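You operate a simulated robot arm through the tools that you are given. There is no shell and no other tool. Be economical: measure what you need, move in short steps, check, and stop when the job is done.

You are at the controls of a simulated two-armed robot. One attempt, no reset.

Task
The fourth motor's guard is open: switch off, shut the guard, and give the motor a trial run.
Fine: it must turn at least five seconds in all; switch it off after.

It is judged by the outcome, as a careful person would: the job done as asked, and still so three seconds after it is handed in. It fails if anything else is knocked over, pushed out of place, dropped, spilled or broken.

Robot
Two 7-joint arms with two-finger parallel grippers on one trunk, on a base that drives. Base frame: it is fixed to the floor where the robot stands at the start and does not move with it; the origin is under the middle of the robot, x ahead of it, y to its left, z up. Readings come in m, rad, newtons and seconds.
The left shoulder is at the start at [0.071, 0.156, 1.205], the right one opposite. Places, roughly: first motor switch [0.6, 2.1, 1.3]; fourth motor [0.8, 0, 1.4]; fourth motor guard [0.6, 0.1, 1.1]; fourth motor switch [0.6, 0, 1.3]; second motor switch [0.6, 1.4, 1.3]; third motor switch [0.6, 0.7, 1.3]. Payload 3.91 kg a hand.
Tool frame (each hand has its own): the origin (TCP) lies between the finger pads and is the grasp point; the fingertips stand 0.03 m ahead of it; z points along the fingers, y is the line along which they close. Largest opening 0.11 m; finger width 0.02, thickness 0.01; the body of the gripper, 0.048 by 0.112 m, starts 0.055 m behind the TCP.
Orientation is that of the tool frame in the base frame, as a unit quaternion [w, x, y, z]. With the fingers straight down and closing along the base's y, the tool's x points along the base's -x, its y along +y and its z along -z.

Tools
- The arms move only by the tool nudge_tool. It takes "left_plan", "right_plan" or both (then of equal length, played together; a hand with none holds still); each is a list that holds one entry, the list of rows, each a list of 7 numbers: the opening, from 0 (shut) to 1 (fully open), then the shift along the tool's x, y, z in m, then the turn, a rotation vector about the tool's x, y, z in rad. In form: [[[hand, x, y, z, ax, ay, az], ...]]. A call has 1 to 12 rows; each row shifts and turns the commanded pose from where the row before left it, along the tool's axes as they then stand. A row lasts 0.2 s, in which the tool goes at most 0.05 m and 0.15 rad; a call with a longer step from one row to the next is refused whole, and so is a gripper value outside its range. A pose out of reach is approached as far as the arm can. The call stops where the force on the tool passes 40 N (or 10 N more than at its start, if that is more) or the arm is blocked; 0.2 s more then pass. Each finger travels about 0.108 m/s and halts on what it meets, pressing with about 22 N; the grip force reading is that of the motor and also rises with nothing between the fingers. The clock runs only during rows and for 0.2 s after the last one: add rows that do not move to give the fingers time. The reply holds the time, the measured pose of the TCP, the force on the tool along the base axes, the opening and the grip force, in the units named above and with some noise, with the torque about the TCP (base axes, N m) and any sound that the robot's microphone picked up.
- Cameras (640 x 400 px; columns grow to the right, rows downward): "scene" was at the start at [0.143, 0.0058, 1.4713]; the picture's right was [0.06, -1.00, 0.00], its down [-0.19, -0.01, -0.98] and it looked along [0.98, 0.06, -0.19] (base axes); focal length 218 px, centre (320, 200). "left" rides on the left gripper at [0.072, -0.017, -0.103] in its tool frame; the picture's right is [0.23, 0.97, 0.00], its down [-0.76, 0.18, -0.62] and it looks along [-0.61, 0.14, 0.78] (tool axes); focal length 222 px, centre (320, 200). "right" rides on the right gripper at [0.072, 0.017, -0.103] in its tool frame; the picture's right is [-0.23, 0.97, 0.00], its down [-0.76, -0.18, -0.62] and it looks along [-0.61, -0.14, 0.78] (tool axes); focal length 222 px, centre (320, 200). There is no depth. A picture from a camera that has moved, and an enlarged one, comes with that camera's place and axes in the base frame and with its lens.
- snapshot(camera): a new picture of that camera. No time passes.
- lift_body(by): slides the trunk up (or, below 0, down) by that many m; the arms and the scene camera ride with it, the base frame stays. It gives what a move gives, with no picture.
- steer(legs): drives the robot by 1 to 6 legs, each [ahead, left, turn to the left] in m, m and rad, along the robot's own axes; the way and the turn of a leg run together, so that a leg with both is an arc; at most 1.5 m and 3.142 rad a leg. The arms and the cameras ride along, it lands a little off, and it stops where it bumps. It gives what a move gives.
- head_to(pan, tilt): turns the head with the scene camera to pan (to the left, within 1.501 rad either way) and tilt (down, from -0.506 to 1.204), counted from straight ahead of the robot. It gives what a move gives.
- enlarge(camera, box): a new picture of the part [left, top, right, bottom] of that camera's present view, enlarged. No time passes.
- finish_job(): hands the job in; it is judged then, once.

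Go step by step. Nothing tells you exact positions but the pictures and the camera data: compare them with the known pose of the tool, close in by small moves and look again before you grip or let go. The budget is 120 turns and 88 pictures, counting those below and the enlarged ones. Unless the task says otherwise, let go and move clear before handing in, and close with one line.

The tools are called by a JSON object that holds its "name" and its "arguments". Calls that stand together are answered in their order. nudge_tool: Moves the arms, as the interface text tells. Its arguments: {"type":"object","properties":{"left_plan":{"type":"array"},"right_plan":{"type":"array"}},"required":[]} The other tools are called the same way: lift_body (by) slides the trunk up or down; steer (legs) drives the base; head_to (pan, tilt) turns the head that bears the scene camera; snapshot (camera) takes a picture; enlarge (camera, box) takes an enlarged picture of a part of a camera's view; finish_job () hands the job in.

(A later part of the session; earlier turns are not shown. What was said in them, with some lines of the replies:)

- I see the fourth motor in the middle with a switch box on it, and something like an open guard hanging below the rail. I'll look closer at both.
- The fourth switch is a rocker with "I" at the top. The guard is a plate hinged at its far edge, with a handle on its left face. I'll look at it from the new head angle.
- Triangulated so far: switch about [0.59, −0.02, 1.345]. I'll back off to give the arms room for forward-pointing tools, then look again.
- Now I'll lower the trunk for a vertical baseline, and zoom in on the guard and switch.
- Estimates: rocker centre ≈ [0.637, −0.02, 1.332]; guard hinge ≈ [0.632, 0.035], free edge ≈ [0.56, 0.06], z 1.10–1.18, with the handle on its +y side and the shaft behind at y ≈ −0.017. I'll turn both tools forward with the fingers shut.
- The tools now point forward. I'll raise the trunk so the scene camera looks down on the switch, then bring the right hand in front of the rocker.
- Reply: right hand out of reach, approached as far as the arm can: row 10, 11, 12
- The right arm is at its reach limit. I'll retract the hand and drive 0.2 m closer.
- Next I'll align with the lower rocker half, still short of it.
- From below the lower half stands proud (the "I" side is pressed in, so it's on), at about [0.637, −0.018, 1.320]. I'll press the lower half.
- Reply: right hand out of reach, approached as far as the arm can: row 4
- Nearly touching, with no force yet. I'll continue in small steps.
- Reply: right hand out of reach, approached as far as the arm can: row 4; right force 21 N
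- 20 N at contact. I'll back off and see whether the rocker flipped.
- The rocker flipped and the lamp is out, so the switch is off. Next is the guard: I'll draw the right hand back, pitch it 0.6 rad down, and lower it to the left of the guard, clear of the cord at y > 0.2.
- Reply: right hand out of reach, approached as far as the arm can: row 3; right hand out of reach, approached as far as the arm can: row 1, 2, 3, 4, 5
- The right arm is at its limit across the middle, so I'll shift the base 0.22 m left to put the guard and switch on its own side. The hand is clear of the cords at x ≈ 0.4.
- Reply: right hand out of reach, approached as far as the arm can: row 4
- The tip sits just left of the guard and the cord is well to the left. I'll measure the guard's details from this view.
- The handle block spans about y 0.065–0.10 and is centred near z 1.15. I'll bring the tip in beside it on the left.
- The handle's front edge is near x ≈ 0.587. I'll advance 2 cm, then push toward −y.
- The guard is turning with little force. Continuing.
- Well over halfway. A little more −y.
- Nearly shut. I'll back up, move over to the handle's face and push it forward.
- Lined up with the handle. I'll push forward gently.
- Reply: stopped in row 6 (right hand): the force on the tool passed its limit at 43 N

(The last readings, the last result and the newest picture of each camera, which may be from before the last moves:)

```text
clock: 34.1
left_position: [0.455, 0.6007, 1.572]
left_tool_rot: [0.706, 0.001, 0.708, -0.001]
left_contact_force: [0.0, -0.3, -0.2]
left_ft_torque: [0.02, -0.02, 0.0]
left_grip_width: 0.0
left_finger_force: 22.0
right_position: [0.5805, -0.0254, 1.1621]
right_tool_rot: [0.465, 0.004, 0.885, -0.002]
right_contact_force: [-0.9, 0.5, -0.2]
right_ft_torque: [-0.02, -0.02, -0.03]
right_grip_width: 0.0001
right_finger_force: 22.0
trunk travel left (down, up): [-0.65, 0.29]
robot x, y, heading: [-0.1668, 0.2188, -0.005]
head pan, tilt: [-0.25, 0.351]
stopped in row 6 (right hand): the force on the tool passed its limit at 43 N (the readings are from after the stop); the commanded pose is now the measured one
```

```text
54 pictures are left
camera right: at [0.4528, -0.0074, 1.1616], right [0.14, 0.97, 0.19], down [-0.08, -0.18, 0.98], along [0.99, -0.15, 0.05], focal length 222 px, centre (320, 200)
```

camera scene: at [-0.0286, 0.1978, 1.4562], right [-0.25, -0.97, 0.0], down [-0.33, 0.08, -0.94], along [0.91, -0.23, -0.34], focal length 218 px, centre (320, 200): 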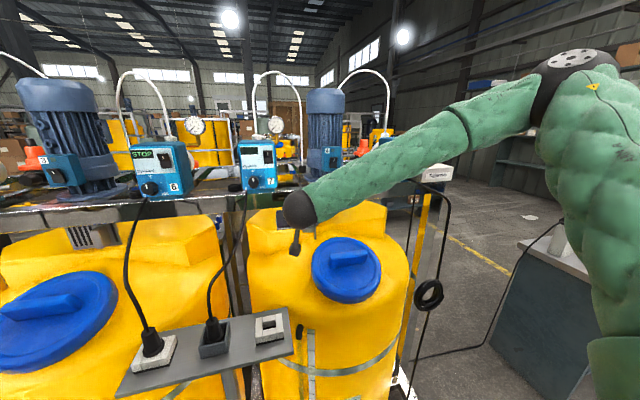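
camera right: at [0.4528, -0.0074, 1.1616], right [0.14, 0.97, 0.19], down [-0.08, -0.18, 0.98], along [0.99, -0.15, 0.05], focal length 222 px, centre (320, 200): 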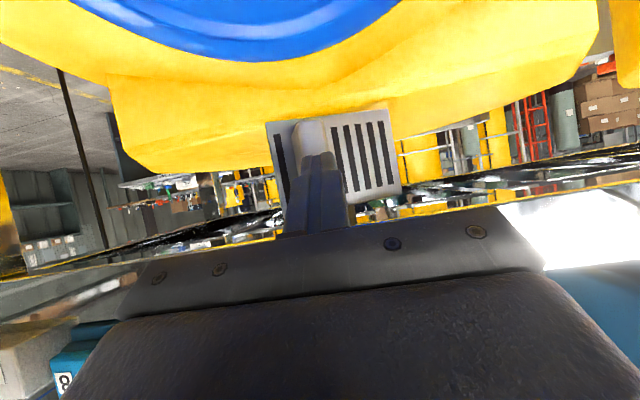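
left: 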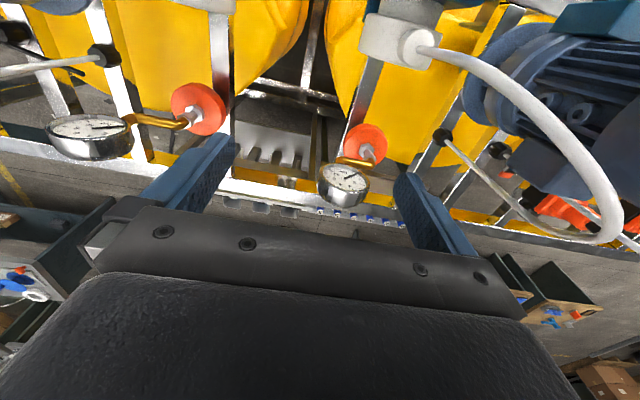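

It reached a stop at 43 N. I'll retract and check the guard from the scene camera.

{"name": "nudge_tool", "arguments": {"right_plan": [[[0, 0.0226, 0, -0.033, 0, 0, 0], [0, 0.0226, 0, -0.033, 0, 0, 0], [0, 0.0226, 0, -0.033, 0, 0, 0], [0, 0.0226, 0, -0.033, 0, 0, 0], [0, -0.026, 0, -0.018, 0, 0, 0], [0, -0.026, 0, -0.018, 0, 0, 0], [0, -0.026, 0, -0.018, 0, 0, 0], [0, -0.026, 0, -0.018, 0, 0, 0], [0, 0, 0, 0, 0, 0, 0]]]}}

{"name": "snapshot", "arguments": {"camera": "right"}}

{"name": "snapshot", "arguments": {"camera": "scene"}}

```text
clock: 36.1
left_position: [0.4534, 0.5995, 1.5721]
left_tool_rot: [0.706, 0.001, 0.708, -0.001]
left_contact_force: [-0.7, 0.2, -0.4]
left_ft_torque: [0.03, -0.01, -0.01]
left_grip_width: 0.0
left_finger_force: 22.1
right_position: [0.4488, -0.0254, 1.2928]
right_tool_rot: [0.465, 0.004, 0.885, -0.002]
right_contact_force: [-0.3, 0.7, -0.1]
right_ft_torque: [-0.01, -0.01, -0.01]
right_grip_width: 0.0001
right_finger_force: 22.4
right hand out of reach, approached as far as the arm can: row 4
trunk travel left (down, up): [-0.65, 0.29]
robot x, y, heading: [-0.1677, 0.2229, -0.001]
head pan, tilt: [-0.25, 0.351]
```

```text
53 pictures are left
camera right: at [0.3222, -0.0075, 1.2923], right [0.14, 0.97, 0.19], down [-0.08, -0.18, 0.98], along [0.99, -0.15, 0.05], focal length 222 px, centre (320, 200)
```

right: 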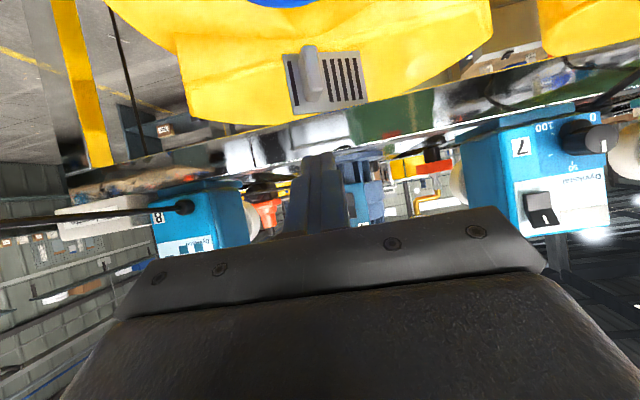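

```text
52 pictures are left
camera scene: at [-0.0276, 0.1964, 1.456], right [-0.25, -0.97, 0.0], down [-0.33, 0.09, -0.94], along [0.91, -0.23, -0.34], focal length 218 px, centre (320, 200)
```

scene: 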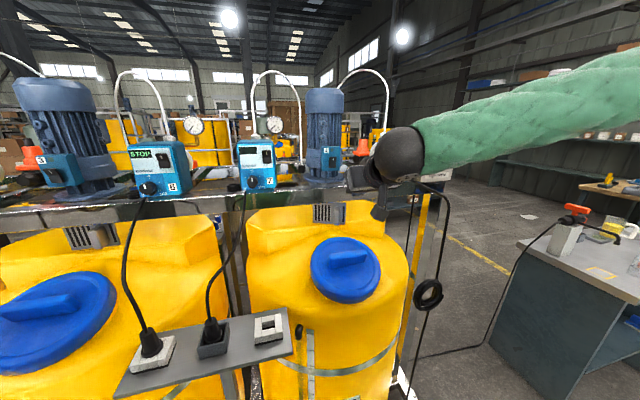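

{"name": "enlarge", "arguments": {"camera": "scene", "box": [290, 180, 370, 240]}}

{"name": "enlarge", "arguments": {"camera": "scene", "box": [50, 200, 130, 260]}}

{"name": "enlarge", "arguments": {"camera": "scene", "box": [300, 140, 350, 190]}}

```text
6.67 times, centred on (330, 210) of scene
camera zoom: at [-0.0276, 0.1964, 1.456], right [-0.25, -0.97, 0.0], down [-0.33, 0.09, -0.94], along [0.91, -0.23, -0.34], focal length 1453 px, centre (253, 133)
```

zoom: 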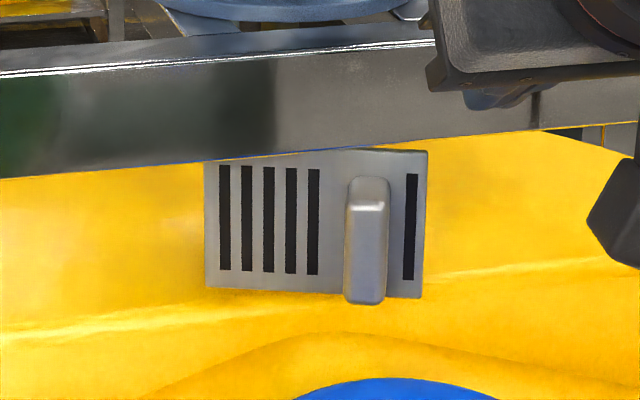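

```text
6.67 times, centred on (90, 230) of scene
camera zoom: at [-0.0276, 0.1964, 1.456], right [-0.25, -0.97, 0.0], down [-0.33, 0.09, -0.94], along [0.91, -0.23, -0.34], focal length 1453 px, centre (1853, 0)
```

zoom: 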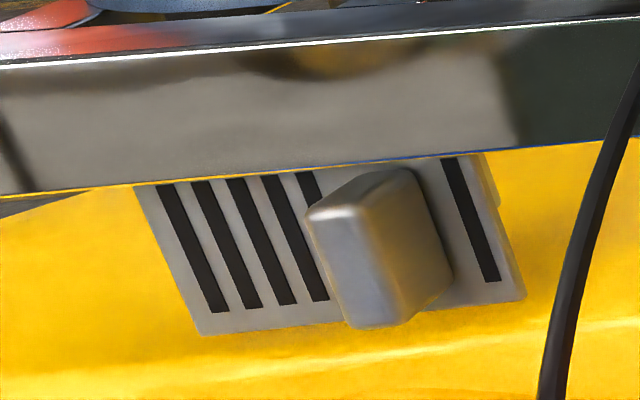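

```text
8.00 times, centred on (325, 165) of scene
camera zoom: at [-0.0276, 0.1964, 1.456], right [-0.25, -0.97, 0.0], down [-0.33, 0.09, -0.94], along [0.91, -0.23, -0.34], focal length 1744 px, centre (280, 480)
```

zoom: 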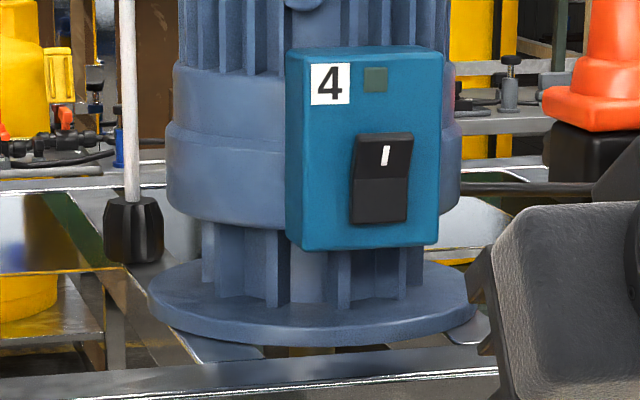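

Comparing with the third motor's shut guard (plate at x ≈ 0.686), ours is still about 20° ajar: hinge x ≈ 0.688, free edge ≈ [0.644, −0.07]. I'll use a flatter pitch and push on the free strip right of the handle, below the beam, for more leverage.

{"name": "nudge_tool", "arguments": {"right_plan": [[[0, 0, 0, 0, 0, -0.15, 0], [0, 0, 0, 0, 0, -0.15, 0], [0, 0.033, -0.008, 0.018, 0, 0, 0], [0, 0.033, -0.008, 0.018, 0, 0, 0], [0, 0.033, -0.008, 0.018, 0, 0, 0], [0, 0.033, -0.009, 0.018, 0, 0, 0], [0, 0, 0, 0, 0, 0, 0]]]}}

{"name": "snapshot", "arguments": {"camera": "right"}}

{"name": "snapshot", "arguments": {"camera": "scene"}}

```text
clock: 37.7
left_position: [0.4506, 0.6011, 1.5732]
left_tool_rot: [0.706, 0.001, 0.708, -0.002]
left_contact_force: [0.0, -0.9, 0.4]
left_ft_torque: [-0.02, 0.01, -0.01]
left_grip_width: 0.0001
left_finger_force: 22.2
right_position: [0.4827, -0.0584, 1.1471]
right_tool_rot: [0.592, 0.003, 0.806, -0.003]
right_contact_force: [0.1, -0.1, 0.4]
right_ft_torque: [0.02, 0.02, -0.03]
right_grip_width: 0.0
right_finger_force: 22.3
right hand out of reach, approached as far as the arm can: row 3
trunk travel left (down, up): [-0.65, 0.29]
robot x, y, heading: [-0.1671, 0.2187, -0.003]
head pan, tilt: [-0.25, 0.351]
```

```text
48 pictures are left
camera right: at [0.3623, -0.0403, 1.1093], right [0.08, 0.97, 0.22], down [-0.37, -0.17, 0.91], along [0.93, -0.15, 0.35], focal length 222 px, centre (320, 200)
```

right: 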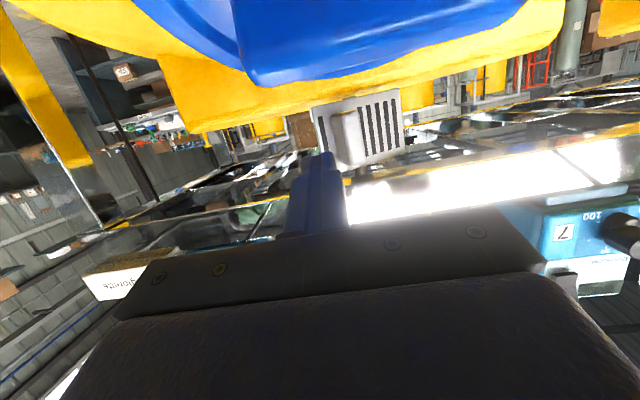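

```text
47 pictures are left
camera scene: at [-0.0295, 0.1979, 1.4562], right [-0.25, -0.97, 0.0], down [-0.33, 0.09, -0.94], along [0.91, -0.23, -0.34], focal length 218 px, centre (320, 200)
```

scene: 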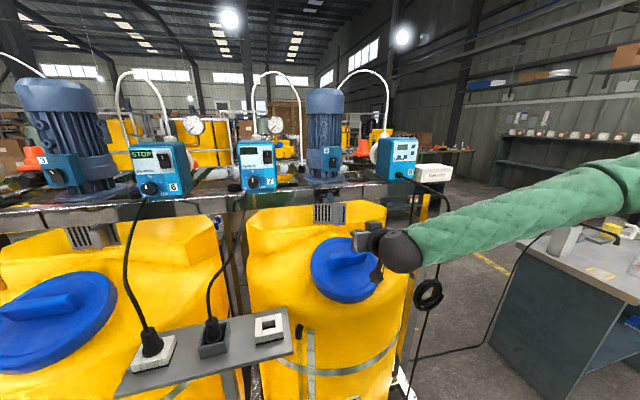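

I need to check the clearance between the hand's camera and the blue lid's grip.

{"name": "enlarge", "arguments": {"camera": "right", "box": [160, 0, 480, 200]}}

{"name": "enlarge", "arguments": {"camera": "scene", "box": [290, 190, 430, 310]}}

```text
2.00 times, centred on (320, 100) of right
camera zoom: at [0.3623, -0.0403, 1.1093], right [0.08, 0.97, 0.22], down [-0.37, -0.17, 0.91], along [0.93, -0.15, 0.35], focal length 444 px, centre (320, 400)
```

zoom: 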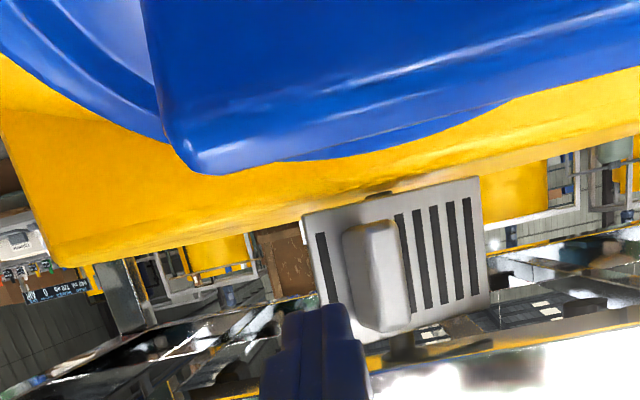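

```text
3.33 times, centred on (360, 250) of scene
camera zoom: at [-0.0295, 0.1979, 1.4562], right [-0.25, -0.97, 0.0], down [-0.33, 0.09, -0.94], along [0.91, -0.23, -0.34], focal length 727 px, centre (187, 33)
```

zoom: 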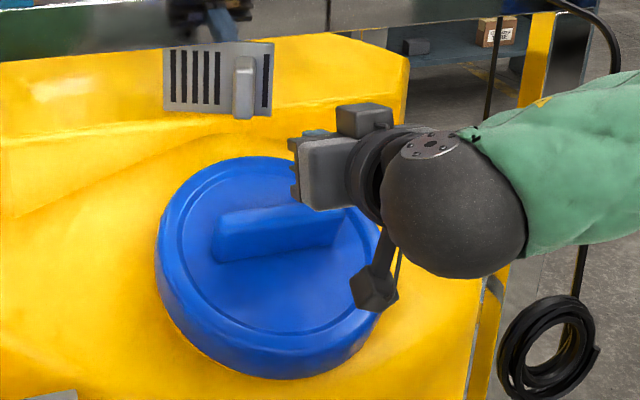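

The lid's grip top is at z ≈ 1.09 near x 0.485, so the hand's camera would hit it at this flat pitch. I'll pitch back to 0.6 rad, where the camera rides higher, and advance partway.

{"name": "nudge_tool", "arguments": {"right_plan": [[[0, 0, 0, 0, 0, 0.15, 0], [0, 0, 0, 0, 0, 0.15, 0], [0, -0.018, 0, 0.031, 0, 0, 0], [0, -0.018, 0, 0.031, 0, 0, 0], [0, -0.016, 0, 0.025, 0, 0, 0], [0, 0, 0, 0, 0, 0, 0]]]}}

{"name": "snapshot", "arguments": {"camera": "right"}}

{"name": "enlarge", "arguments": {"camera": "scene", "box": [290, 180, 430, 300]}}

```text
clock: 39.1
left_position: [0.453, 0.5989, 1.5716]
left_tool_rot: [0.706, 0.001, 0.708, 0.0]
left_contact_force: [0.8, 0.9, -0.5]
left_ft_torque: [-0.04, 0.02, 0.02]
left_grip_width: 0.0003
left_finger_force: 21.9
right_position: [0.5843, -0.0573, 1.1424]
right_tool_rot: [0.465, 0.004, 0.885, -0.002]
right_contact_force: [0.6, 0.1, 0.3]
right_ft_torque: [0.0, 0.01, 0.02]
right_grip_width: 0.0
right_finger_force: 21.8
trunk travel left (down, up): [-0.65, 0.29]
robot x, y, heading: [-0.168, 0.2205, -0.006]
head pan, tilt: [-0.25, 0.351]
```

```text
44 pictures are left
camera right: at [0.4572, -0.0403, 1.1422], right [0.14, 0.97, 0.19], down [-0.08, -0.18, 0.98], along [0.99, -0.15, 0.05], focal length 222 px, centre (320, 200)
```

right: 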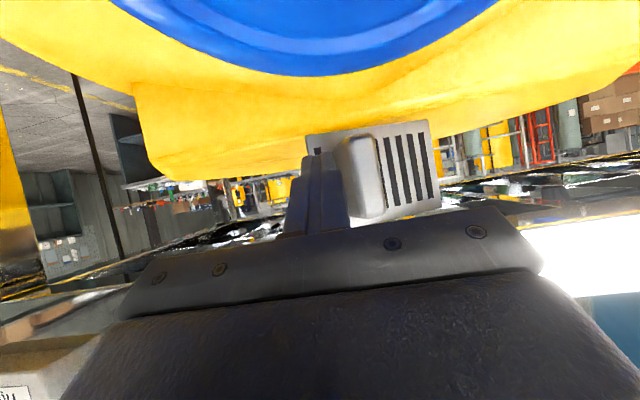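

```text
3.33 times, centred on (360, 240) of scene
camera zoom: at [-0.029, 0.1964, 1.4561], right [-0.25, -0.97, 0.0], down [-0.33, 0.09, -0.94], along [0.91, -0.23, -0.34], focal length 727 px, centre (187, 67)
```

zoom: 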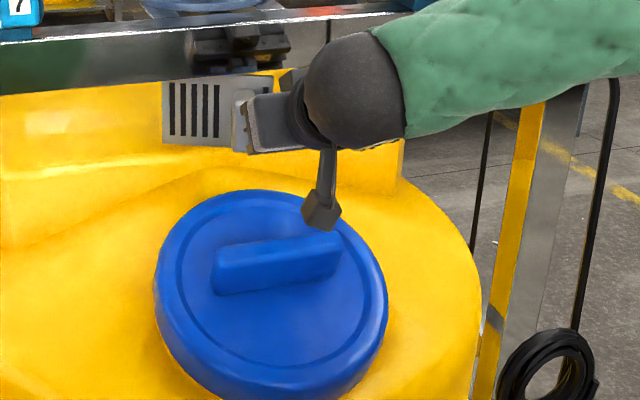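

Clear of the lid and lined up with the free strip. Advancing in small steps.

{"name": "nudge_tool", "arguments": {"right_plan": [[[0, -0.0056, 0, 0.0083, 0, 0, 0], [0, -0.0056, 0, 0.0083, 0, 0, 0], [0, -0.0034, 0, 0.005, 0, 0, 0], [0, -0.0034, 0, 0.005, 0, 0, 0], [0, -0.0034, 0, 0.005, 0, 0, 0], [0, -0.0034, 0, 0.005, 0, 0, 0], [0, -0.0034, 0, 0.005, 0, 0, 0]]]}}

{"name": "snapshot", "arguments": {"camera": "right"}}

```text
clock: 40.6
left_position: [0.453, 0.5964, 1.573]
left_tool_rot: [0.706, 0.002, 0.708, -0.002]
left_contact_force: [1.0, -0.4, 0.0]
left_ft_torque: [-0.01, -0.03, 0.01]
left_grip_width: 0.0001
left_finger_force: 22.3
right_position: [0.6275, -0.0679, 1.1426]
right_tool_rot: [0.465, 0.01, 0.885, -0.006]
right_contact_force: [-12.2, -23.4, 8.0]
right_ft_torque: [0.32, -0.13, 0.0]
right_grip_width: 0.0006
right_finger_force: 22.2
trunk travel left (down, up): [-0.65, 0.29]
robot x, y, heading: [-0.1689, 0.2182, -0.003]
head pan, tilt: [-0.25, 0.351]
stopped in row 7 (right hand): the force on the tool passed its limit at 43 N (the readings are from after the stop); the commanded pose is now the measured one
```

```text
42 pictures are left
camera right: at [0.5024, -0.0469, 1.1408], right [0.15, 0.97, 0.19], down [-0.08, -0.18, 0.98], along [0.99, -0.16, 0.06], focal length 222 px, centre (320, 200)
```

right: 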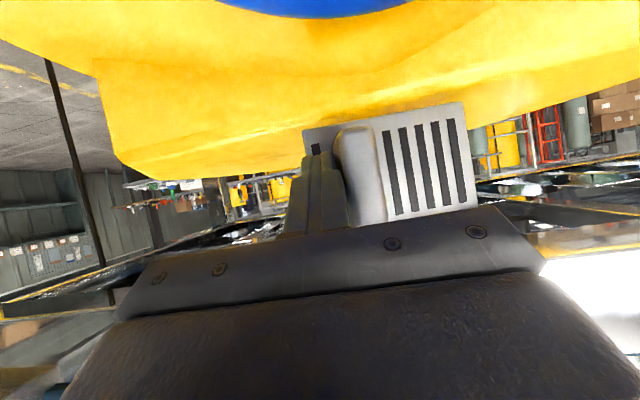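

The handle's side is pressing on the fingers. I'll check how far the guard has moved.

{"name": "nudge_tool", "arguments": {"right_plan": [[[0, 0.003, 0, -0.004, 0, 0, 0], [0, 0, -0.006, 0, 0, 0, 0], [0, 0, 0, 0, 0, 0, 0]]]}}

{"name": "enlarge", "arguments": {"camera": "scene", "box": [290, 180, 370, 240]}}

{"name": "enlarge", "arguments": {"camera": "right", "box": [260, 80, 500, 240]}}

```text
clock: 41.4
left_position: [0.4528, 0.5978, 1.5729]
left_tool_rot: [0.706, 0.002, 0.708, -0.002]
left_contact_force: [1.1, -0.1, 0.0]
left_ft_torque: [-0.01, 0.01, 0.03]
left_grip_width: 0.0
left_finger_force: 22.4
right_position: [0.6233, -0.0688, 1.1409]
right_tool_rot: [0.464, 0.005, 0.886, -0.003]
right_contact_force: [0.4, 0.2, -0.3]
right_ft_torque: [0.01, 0.02, 0.0]
right_grip_width: 0.0
right_finger_force: 22.0
trunk travel left (down, up): [-0.65, 0.29]
robot x, y, heading: [-0.1708, 0.2209, -0.008]
head pan, tilt: [-0.25, 0.351]
```

```text
6.67 times, centred on (330, 210) of scene
camera zoom: at [-0.0288, 0.1963, 1.4561], right [-0.25, -0.97, 0.0], down [-0.33, 0.09, -0.94], along [0.91, -0.24, -0.34], focal length 1453 px, centre (253, 133)
```

zoom: 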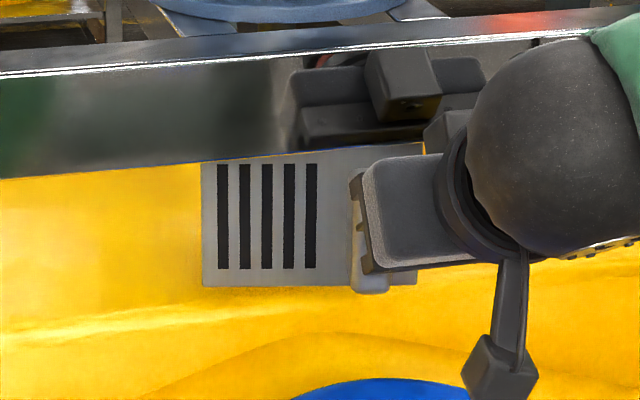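

```text
2.50 times, centred on (380, 160) of right
camera zoom: at [0.4972, -0.0494, 1.1402], right [0.14, 0.97, 0.19], down [-0.08, -0.18, 0.98], along [0.99, -0.15, 0.05], focal length 555 px, centre (170, 300)
```

zoom: 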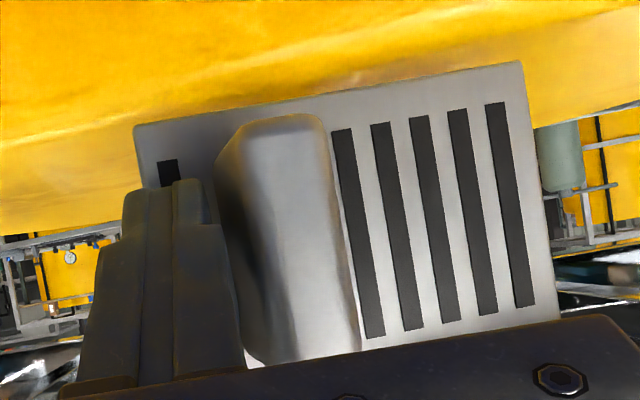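

It's moved partway; roughly 10° remains. I'll shift slightly −y and continue.

{"name": "nudge_tool", "arguments": {"right_plan": [[[0, 0, -0.004, 0, 0, 0, 0], [0, -0.0034, -0.001, 0.005, 0, 0, 0], [0, -0.0034, -0.001, 0.005, 0, 0, 0], [0, -0.0034, -0.001, 0.005, 0, 0, 0], [0, -0.0023, 0, 0.0033, 0, 0, 0], [0, -0.0023, 0, 0.0033, 0, 0, 0], [0, -0.0023, 0, 0.0033, 0, 0, 0]]]}}

{"name": "enlarge", "arguments": {"camera": "scene", "box": [290, 180, 370, 240]}}

```text
clock: 42.5
left_position: [0.4495, 0.5974, 1.5735]
left_tool_rot: [0.707, 0.002, 0.707, -0.002]
left_contact_force: [-0.1, -0.7, 0.5]
left_ft_torque: [0.02, 0.0, 0.02]
left_grip_width: 0.0
left_finger_force: 21.9
right_position: [0.6369, -0.0739, 1.1401]
right_tool_rot: [0.462, 0.005, 0.887, -0.003]
right_contact_force: [-27.5, 2.3, 9.4]
right_ft_torque: [0.13, -0.29, 0.4]
right_grip_width: 0.0
right_finger_force: 22.1
trunk travel left (down, up): [-0.65, 0.29]
robot x, y, heading: [-0.1692, 0.2189, -0.01]
head pan, tilt: [-0.25, 0.351]
stopped in row 5 (right hand): the force on the tool passed its limit at 47 N (the readings are from after the stop); the commanded pose is now the measured one
```

```text
6.67 times, centred on (330, 210) of scene
camera zoom: at [-0.0328, 0.1962, 1.4568], right [-0.25, -0.97, 0.0], down [-0.33, 0.09, -0.94], along [0.91, -0.24, -0.34], focal length 1453 px, centre (253, 133)
```

zoom: 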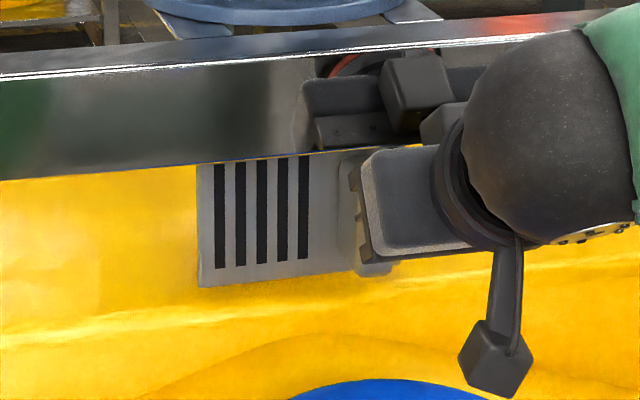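

The guard's bottom edge is now parallel to the beam and the push met a hard stop. I'll retract and verify.

{"name": "nudge_tool", "arguments": {"right_plan": [[[0, 0.0113, 0, -0.0165, 0, 0, 0], [0, 0.0226, 0, -0.033, 0, 0, 0], [0, 0.0226, 0, -0.033, 0, 0, 0], [0, 0.0226, 0, -0.033, 0, 0, 0], [0, -0.026, 0, -0.018, 0, 0, 0], [0, -0.026, 0, -0.018, 0, 0, 0], [0, -0.026, 0, -0.018, 0, 0, 0], [0, -0.026, 0, -0.018, 0, 0, 0], [0, 0, 0, 0, 0, 0, 0]]]}}

{"name": "enlarge", "arguments": {"camera": "scene", "box": [290, 180, 370, 240]}}

{"name": "snapshot", "arguments": {"camera": "scene"}}

```text
clock: 44.5
left_position: [0.4535, 0.5968, 1.5717]
left_tool_rot: [0.706, 0.002, 0.708, -0.002]
left_contact_force: [0.3, 0.2, 0.5]
left_ft_torque: [-0.03, -0.03, 0.0]
left_grip_width: 0.0
left_finger_force: 21.6
right_position: [0.5015, -0.0712, 1.2643]
right_tool_rot: [0.462, 0.005, 0.887, -0.003]
right_contact_force: [1.5, 0.8, -0.8]
right_ft_torque: [0.02, 0.0, 0.02]
right_grip_width: 0.0
right_finger_force: 21.7
trunk travel left (down, up): [-0.65, 0.29]
robot x, y, heading: [-0.1703, 0.2173, -0.004]
head pan, tilt: [-0.25, 0.351]
```

```text
6.67 times, centred on (330, 210) of scene
camera zoom: at [-0.0286, 0.1956, 1.456], right [-0.25, -0.97, 0.0], down [-0.33, 0.09, -0.94], along [0.91, -0.24, -0.34], focal length 1453 px, centre (253, 133)
```

zoom: 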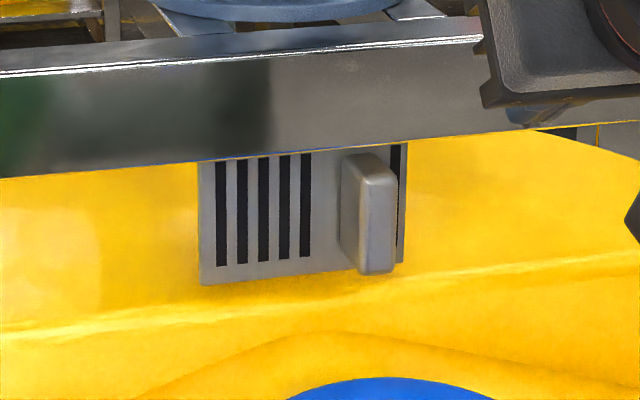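

```text
37 pictures are left
camera scene: at [-0.0286, 0.1956, 1.456], right [-0.25, -0.97, 0.0], down [-0.33, 0.09, -0.94], along [0.91, -0.24, -0.34], focal length 218 px, centre (320, 200)
```

scene: 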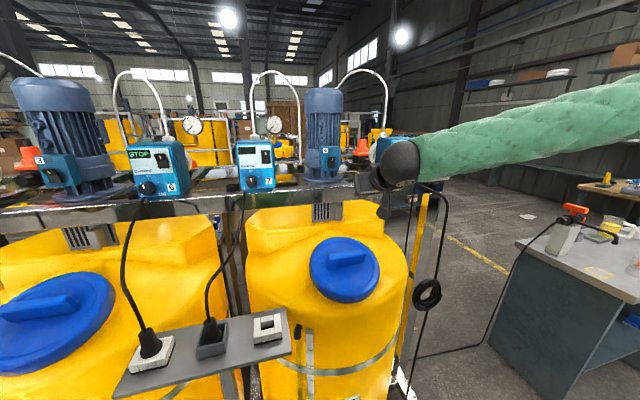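

Both lower corners of the guard now sit at x ≈ 0.690, matching the shut third guard. Next I'll level the right hand and bring it in front of the upper "I" half of the rocker.

{"name": "nudge_tool", "arguments": {"right_plan": [[[0, 0, 0, 0, 0, -0.15, 0], [0, 0, 0, 0, 0, -0.15, 0], [0, 0, 0, 0, 0, -0.15, 0], [0, 0, 0, 0, 0, -0.15, 0], [0, -0.028, 0.018, 0, 0, 0, 0], [0, -0.028, 0.017, 0, 0, 0, 0], [0, -0.023, 0.017, 0, 0, 0, 0], [0, 0, 0, 0.03, 0, 0, 0], [0, 0, 0, 0.02, 0, 0, 0], [0, 0, 0, 0, 0, 0, 0]]]}}

{"name": "enlarge", "arguments": {"camera": "right", "box": [270, 60, 400, 180]}}

{"name": "enlarge", "arguments": {"camera": "scene", "box": [280, 130, 380, 200]}}

```text
clock: 46.7
left_position: [0.4525, 0.5977, 1.5734]
left_tool_rot: [0.706, 0.002, 0.708, -0.002]
left_contact_force: [0.2, 0.4, 0.4]
left_ft_torque: [0.01, 0.02, 0.0]
left_grip_width: 0.0
left_finger_force: 21.8
right_position: [0.5507, -0.0214, 1.3462]
right_tool_rot: [0.703, 0.003, 0.711, -0.004]
right_contact_force: [0.5, 0.2, 0.4]
right_ft_torque: [0.03, -0.01, 0.03]
right_grip_width: 0.0
right_finger_force: 22.0
trunk travel left (down, up): [-0.65, 0.29]
robot x, y, heading: [-0.1701, 0.2206, -0.006]
head pan, tilt: [-0.25, 0.351]
```

```text
3.33 times, centred on (335, 120) of right
camera zoom: at [0.4473, -0.0021, 1.2737], right [0.01, 0.97, 0.23], down [-0.62, -0.17, 0.77], along [0.79, -0.15, 0.6], focal length 740 px, centre (270, 467)
```

zoom: 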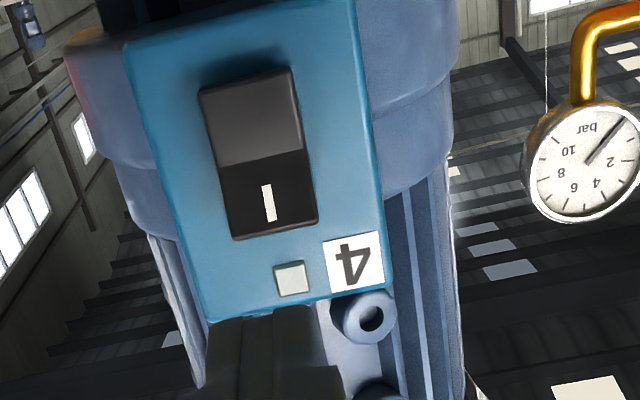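

```text
5.71 times, centred on (330, 165) of scene
camera zoom: at [-0.0297, 0.1965, 1.4562], right [-0.25, -0.97, 0.0], down [-0.33, 0.09, -0.94], along [0.91, -0.24, -0.34], focal length 1246 px, centre (263, 400)
```

zoom: 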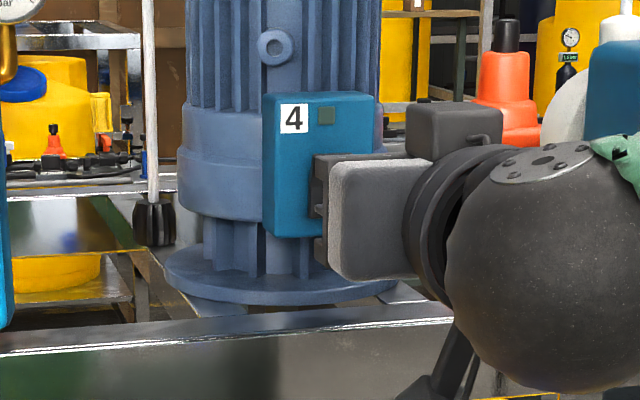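

The "I" half centre is at roughly z 1.336, y −0.018. I'll lower slightly and press it.

{"name": "nudge_tool", "arguments": {"right_plan": [[[0, 0.006, 0.003, 0, 0, 0, 0], [0, 0, 0, 0.03, 0, 0, 0], [0, 0, 0, 0.02, 0, 0, 0], [0, 0, 0, 0.004, 0, 0, 0], [0, 0, 0, 0.004, 0, 0, 0], [0, 0, 0, 0.004, 0, 0, 0], [0, 0, 0, 0, 0, 0, 0]]]}}

{"name": "enlarge", "arguments": {"camera": "scene", "box": [280, 130, 380, 200]}}

```text
clock: 48.3
left_position: [0.4533, 0.5966, 1.5718]
left_tool_rot: [0.707, 0.002, 0.708, -0.002]
left_contact_force: [-0.2, 0.7, 0.5]
left_ft_torque: [0.02, 0.0, -0.01]
left_grip_width: 0.0
left_finger_force: 21.6
right_position: [0.6148, -0.0188, 1.3379]
right_tool_rot: [0.704, 0.003, 0.71, -0.004]
right_contact_force: [0.0, 0.4, 0.3]
right_ft_torque: [0.04, 0.0, -0.01]
right_grip_width: 0.0001
right_finger_force: 21.9
trunk travel left (down, up): [-0.65, 0.29]
robot x, y, heading: [-0.1658, 0.2226, -0.007]
head pan, tilt: [-0.25, 0.351]
```

```text
5.71 times, centred on (330, 165) of scene
camera zoom: at [-0.0295, 0.1963, 1.4561], right [-0.25, -0.97, 0.0], down [-0.33, 0.09, -0.94], along [0.91, -0.24, -0.34], focal length 1246 px, centre (263, 400)
```

zoom: 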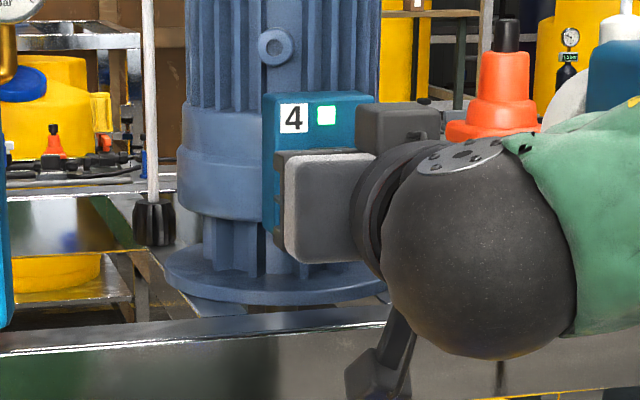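

The lamp is lit (earlier, with the guard open, it was yellowish). I'll back off a bit, let it run and listen.

{"name": "nudge_tool", "arguments": {"right_plan": [[[0, 0, 0, -0.03, 0, 0, 0], [0, 0, 0, -0.03, 0, 0, 0], [0, 0, 0, 0, 0, 0, 0], [0, 0, 0, 0, 0, 0, 0], [0, 0, 0, 0, 0, 0, 0]]]}}

{"name": "enlarge", "arguments": {"camera": "scene", "box": [280, 130, 380, 200]}}

{"name": "enlarge", "arguments": {"camera": "right", "box": [270, 60, 400, 180]}}

{"name": "enlarge", "arguments": {"camera": "scene", "box": [290, 180, 370, 240]}}

```text
clock: 49.5
left_position: [0.4527, 0.5979, 1.5712]
left_tool_rot: [0.706, 0.003, 0.708, -0.003]
left_contact_force: [0.0, -0.7, 0.0]
left_ft_torque: [0.0, -0.02, 0.01]
left_grip_width: 0.0001
left_finger_force: 22.5
right_position: [0.5537, -0.019, 1.3389]
right_tool_rot: [0.703, 0.004, 0.711, -0.004]
right_contact_force: [0.2, -0.1, 0.4]
right_ft_torque: [-0.03, 0.0, 0.03]
right_grip_width: 0.0001
right_finger_force: 22.4
trunk travel left (down, up): [-0.65, 0.29]
robot x, y, heading: [-0.1719, 0.2199, -0.006]
head pan, tilt: [-0.25, 0.351]
```

```text
5.71 times, centred on (330, 165) of scene
camera zoom: at [-0.0289, 0.1963, 1.4561], right [-0.25, -0.97, 0.0], down [-0.33, 0.09, -0.94], along [0.91, -0.24, -0.34], focal length 1246 px, centre (263, 400)
```

zoom: 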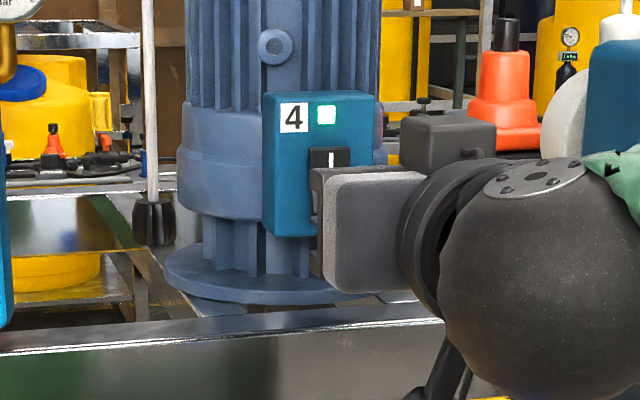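

```text
3.33 times, centred on (335, 120) of right
camera zoom: at [0.4503, -0.0007, 1.2675], right [0.01, 0.97, 0.23], down [-0.62, -0.17, 0.77], along [0.79, -0.15, 0.6], focal length 740 px, centre (270, 467)
```

zoom: 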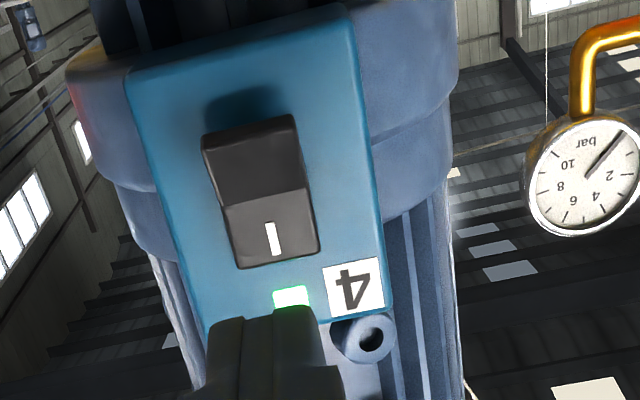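

```text
6.67 times, centred on (330, 210) of scene
camera zoom: at [-0.0289, 0.1963, 1.4561], right [-0.25, -0.97, 0.0], down [-0.33, 0.09, -0.94], along [0.91, -0.24, -0.34], focal length 1453 px, centre (253, 133)
```

zoom: 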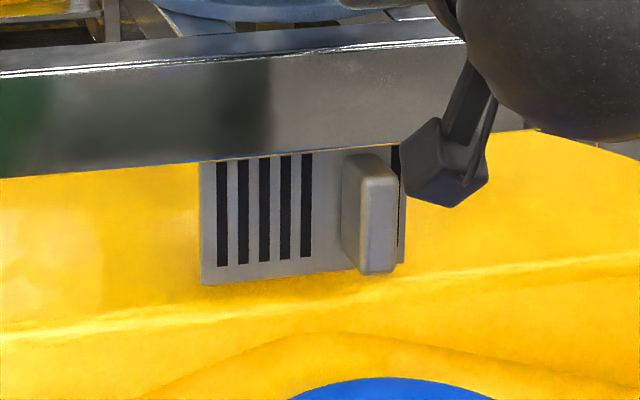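

Switch on, green lamp lit, guard still shut. I'll let it run while lining up with the lower half, checking the lamp as it goes.

{"name": "nudge_tool", "arguments": {"right_plan": [[[0, 0.022, 0, 0, 0, 0, 0], [0, 0, 0, 0, 0, 0, 0], [0, 0, 0, 0, 0, 0, 0], [0, 0, 0, 0, 0, 0, 0], [0, 0, 0, 0, 0, 0, 0], [0, 0, 0, 0, 0, 0, 0], [0, 0, 0, 0, 0, 0, 0], [0, 0, 0, 0, 0, 0, 0], [0, 0, 0, 0, 0, 0, 0], [0, 0, 0, 0, 0, 0, 0]]]}}

{"name": "enlarge", "arguments": {"camera": "scene", "box": [280, 130, 380, 200]}}

{"name": "enlarge", "arguments": {"camera": "scene", "box": [280, 70, 380, 140]}}

```text
clock: 51.7
left_position: [0.4537, 0.5969, 1.5713]
left_tool_rot: [0.706, 0.002, 0.708, -0.002]
left_contact_force: [0.9, 0.0, 0.1]
left_ft_torque: [0.0, 0.01, 0.01]
left_grip_width: 0.0
left_finger_force: 21.9
right_position: [0.5551, -0.0201, 1.3175]
right_tool_rot: [0.703, 0.004, 0.711, -0.004]
right_contact_force: [0.1, 0.7, 0.1]
right_ft_torque: [0.01, 0.01, 0.01]
right_grip_width: 0.0
right_finger_force: 22.1
trunk travel left (down, up): [-0.65, 0.29]
robot x, y, heading: [-0.1695, 0.219, -0.008]
head pan, tilt: [-0.25, 0.351]
```

```text
5.71 times, centred on (330, 165) of scene
camera zoom: at [-0.0292, 0.1963, 1.4561], right [-0.25, -0.97, 0.0], down [-0.33, 0.09, -0.94], along [0.91, -0.24, -0.34], focal length 1246 px, centre (263, 400)
```

zoom: 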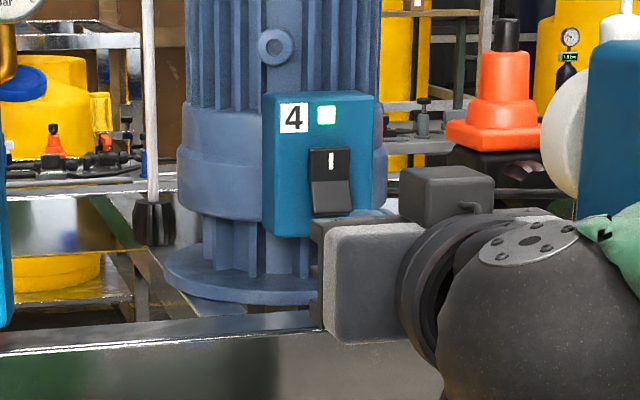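

```text
5.71 times, centred on (330, 105) of scene
camera zoom: at [-0.0292, 0.1963, 1.4561], right [-0.25, -0.97, 0.0], down [-0.33, 0.09, -0.94], along [0.91, -0.24, -0.34], focal length 1246 px, centre (263, 743)
```

zoom: 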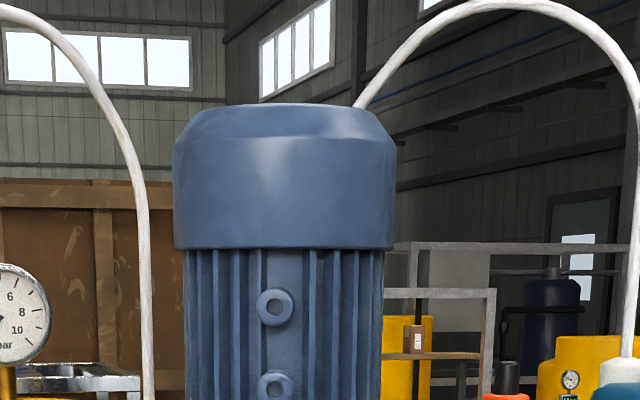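

Still green. I'll wait another ~5 s.

{"name": "nudge_tool", "arguments": {"right_plan": [[[0, 0, 0, 0, 0, 0, 0], [0, 0, 0, 0, 0, 0, 0], [0, 0, 0, 0, 0, 0, 0], [0, 0, 0, 0, 0, 0, 0], [0, 0, 0, 0, 0, 0, 0], [0, 0, 0, 0, 0, 0, 0], [0, 0, 0, 0, 0, 0, 0], [0, 0, 0, 0, 0, 0, 0], [0, 0, 0, 0, 0, 0, 0], [0, 0, 0, 0, 0, 0, 0], [0, 0, 0, 0, 0, 0, 0], [0, 0, 0, 0, 0, 0, 0]]]}}

{"name": "enlarge", "arguments": {"camera": "scene", "box": [280, 130, 380, 200]}}

{"name": "nudge_tool", "arguments": {"right_plan": [[[0, 0, 0, 0, 0, 0, 0], [0, 0, 0, 0, 0, 0, 0], [0, 0, 0, 0, 0, 0, 0], [0, 0, 0, 0, 0, 0, 0], [0, 0, 0, 0, 0, 0, 0], [0, 0, 0, 0, 0, 0, 0], [0, 0, 0, 0, 0, 0, 0], [0, 0, 0, 0, 0, 0, 0], [0, 0, 0, 0, 0, 0, 0], [0, 0, 0, 0, 0, 0, 0], [0, 0, 0, 0, 0, 0, 0], [0, 0, 0, 0, 0, 0, 0]]]}}

{"name": "enlarge", "arguments": {"camera": "scene", "box": [280, 130, 380, 200]}}

```text
clock: 54.3
left_position: [0.453, 0.5981, 1.5717]
left_tool_rot: [0.707, 0.001, 0.707, -0.001]
left_contact_force: [-0.6, 0.2, -0.3]
left_ft_torque: [-0.01, 0.0, -0.02]
left_grip_width: 0.0
left_finger_force: 21.7
right_position: [0.5533, -0.0194, 1.3161]
right_tool_rot: [0.703, 0.004, 0.711, -0.004]
right_contact_force: [-0.2, -0.4, -0.2]
right_ft_torque: [-0.02, -0.01, 0.02]
right_grip_width: 0.0
right_finger_force: 22.4
trunk travel left (down, up): [-0.65, 0.29]
robot x, y, heading: [-0.1678, 0.2206, -0.007]
head pan, tilt: [-0.25, 0.351]
```

```text
5.71 times, centred on (330, 165) of scene
camera zoom: at [-0.0291, 0.1963, 1.4561], right [-0.25, -0.97, 0.0], down [-0.33, 0.09, -0.94], along [0.91, -0.24, -0.34], focal length 1246 px, centre (263, 400)
```

zoom: 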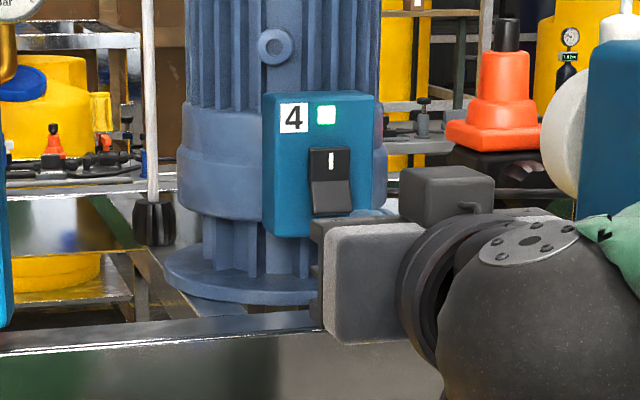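

```text
clock: 56.9
left_position: [0.4529, 0.5986, 1.5721]
left_tool_rot: [0.706, 0.002, 0.708, -0.002]
left_contact_force: [0.0, -0.4, 0.7]
left_ft_torque: [0.0, -0.01, -0.01]
left_grip_width: 0.0
left_finger_force: 22.1
right_position: [0.5539, -0.0189, 1.3175]
right_tool_rot: [0.703, 0.004, 0.711, -0.004]
right_contact_force: [-0.3, 1.3, 0.7]
right_ft_torque: [-0.01, 0.05, -0.01]
right_grip_width: 0.0
right_finger_force: 22.2
trunk travel left (down, up): [-0.65, 0.29]
robot x, y, heading: [-0.1671, 0.2178, -0.006]
head pan, tilt: [-0.25, 0.351]
```

```text
5.71 times, centred on (330, 165) of scene
camera zoom: at [-0.0291, 0.1963, 1.4561], right [-0.25, -0.97, 0.0], down [-0.33, 0.09, -0.94], along [0.91, -0.24, -0.34], focal length 1246 px, centre (263, 400)
```

zoom: 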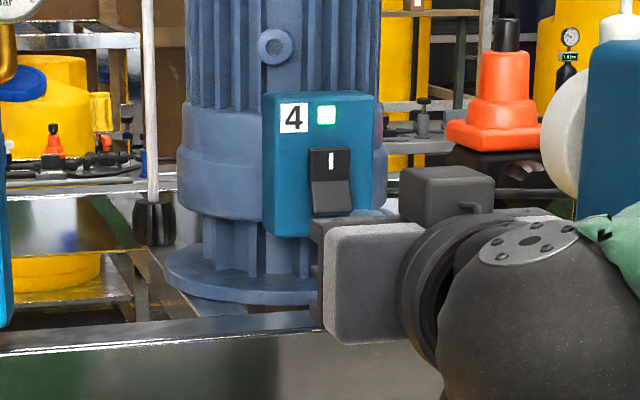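

It has run over 8 s with the lamp green throughout. Now I'll press the lower half to switch it off, as before, and withdraw.

{"name": "nudge_tool", "arguments": {"right_plan": [[[0, 0.001, 0, 0.03, 0, 0, 0], [0, 0, 0, 0.018, 0, 0, 0], [0, 0, 0, 0.004, 0, 0, 0], [0, 0, 0, 0.004, 0, 0, 0], [0, 0, 0, 0.004, 0, 0, 0], [0, 0, 0, 0, 0, 0, 0]]]}}

{"name": "enlarge", "arguments": {"camera": "scene", "box": [280, 130, 380, 200]}}

```text
clock: 58.3
left_position: [0.4535, 0.5974, 1.5719]
left_tool_rot: [0.707, 0.003, 0.707, -0.003]
left_contact_force: [0.0, 0.1, 0.5]
left_ft_torque: [-0.03, 0.04, -0.02]
left_grip_width: 0.0
left_finger_force: 21.9
right_position: [0.613, -0.0176, 1.3157]
right_tool_rot: [0.704, 0.004, 0.71, -0.004]
right_contact_force: [0.4, 0.4, 0.4]
right_ft_torque: [0.02, -0.02, -0.01]
right_grip_width: 0.0
right_finger_force: 21.9
trunk travel left (down, up): [-0.65, 0.29]
robot x, y, heading: [-0.1678, 0.2183, -0.005]
head pan, tilt: [-0.25, 0.351]
```

```text
5.71 times, centred on (330, 165) of scene
camera zoom: at [-0.0291, 0.1962, 1.4561], right [-0.25, -0.97, 0.0], down [-0.33, 0.09, -0.94], along [0.91, -0.24, -0.34], focal length 1246 px, centre (263, 400)
```

zoom: 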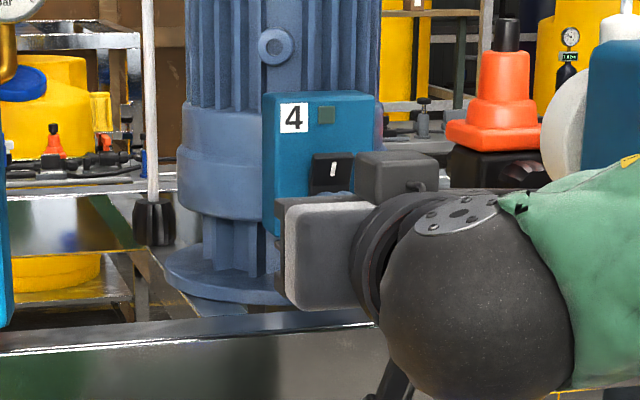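

The lamp is out. I'll withdraw and check everything once more.

{"name": "nudge_tool", "arguments": {"right_plan": [[[0, 0, 0, -0.04, 0, 0, 0], [0, 0, 0, -0.04, 0, 0, 0], [0, 0, 0, -0.04, 0, 0, 0], [0, 0, 0, -0.02, 0, 0, 0], [0, 0, -0.04, 0, 0, 0, 0], [0, 0, -0.04, 0, 0, 0, 0], [0, 0, -0.04, 0, 0, 0, 0], [0, 0, 0, 0, 0, 0, 0]]]}}

{"name": "snapshot", "arguments": {"camera": "scene"}}

{"name": "enlarge", "arguments": {"camera": "scene", "box": [270, 130, 390, 240]}}

```text
clock: 60.1
left_position: [0.4539, 0.5989, 1.5711]
left_tool_rot: [0.706, 0.003, 0.708, -0.004]
left_contact_force: [-0.2, 0.1, 0.2]
left_ft_torque: [0.0, 0.0, -0.04]
left_grip_width: 0.0
left_finger_force: 21.3
right_position: [0.4713, -0.138, 1.3172]
right_tool_rot: [0.703, 0.004, 0.711, -0.004]
right_contact_force: [0.3, 0.7, 0.3]
right_ft_torque: [0.0, 0.03, -0.01]
right_grip_width: 0.0002
right_finger_force: 22.0
trunk travel left (down, up): [-0.65, 0.29]
robot x, y, heading: [-0.1705, 0.2155, -0.004]
head pan, tilt: [-0.25, 0.351]
```

```text
25 pictures are left
camera scene: at [-0.0287, 0.1973, 1.4561], right [-0.25, -0.97, 0.0], down [-0.33, 0.09, -0.94], along [0.91, -0.24, -0.34], focal length 218 px, centre (320, 200)
```

scene: 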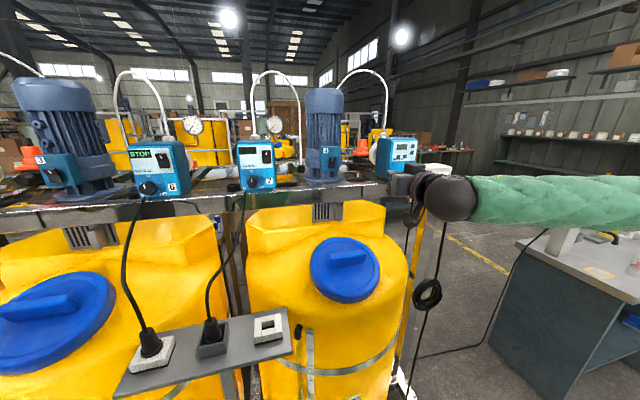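

```text
3.64 times, centred on (330, 185) of scene
camera zoom: at [-0.0287, 0.1973, 1.4561], right [-0.25, -0.97, 0.0], down [-0.33, 0.09, -0.94], along [0.91, -0.24, -0.34], focal length 793 px, centre (284, 254)
```

zoom: 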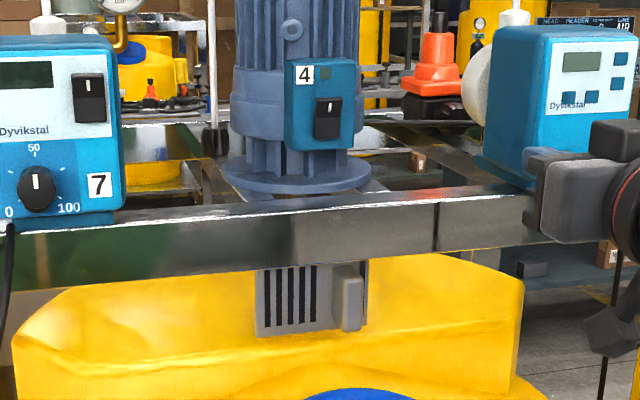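

The switch is off, the lamp is dark, the guard is shut, nothing else is disturbed and the hand is clear. Handing in.

{"name": "finish_job", "arguments": {}}

```text
The job is handed in.
```

The fourth motor was switched off and its guard shut; it then ran for about 9 s, going by its green lamp (the microphone picked up no sound), and is now switched off again.
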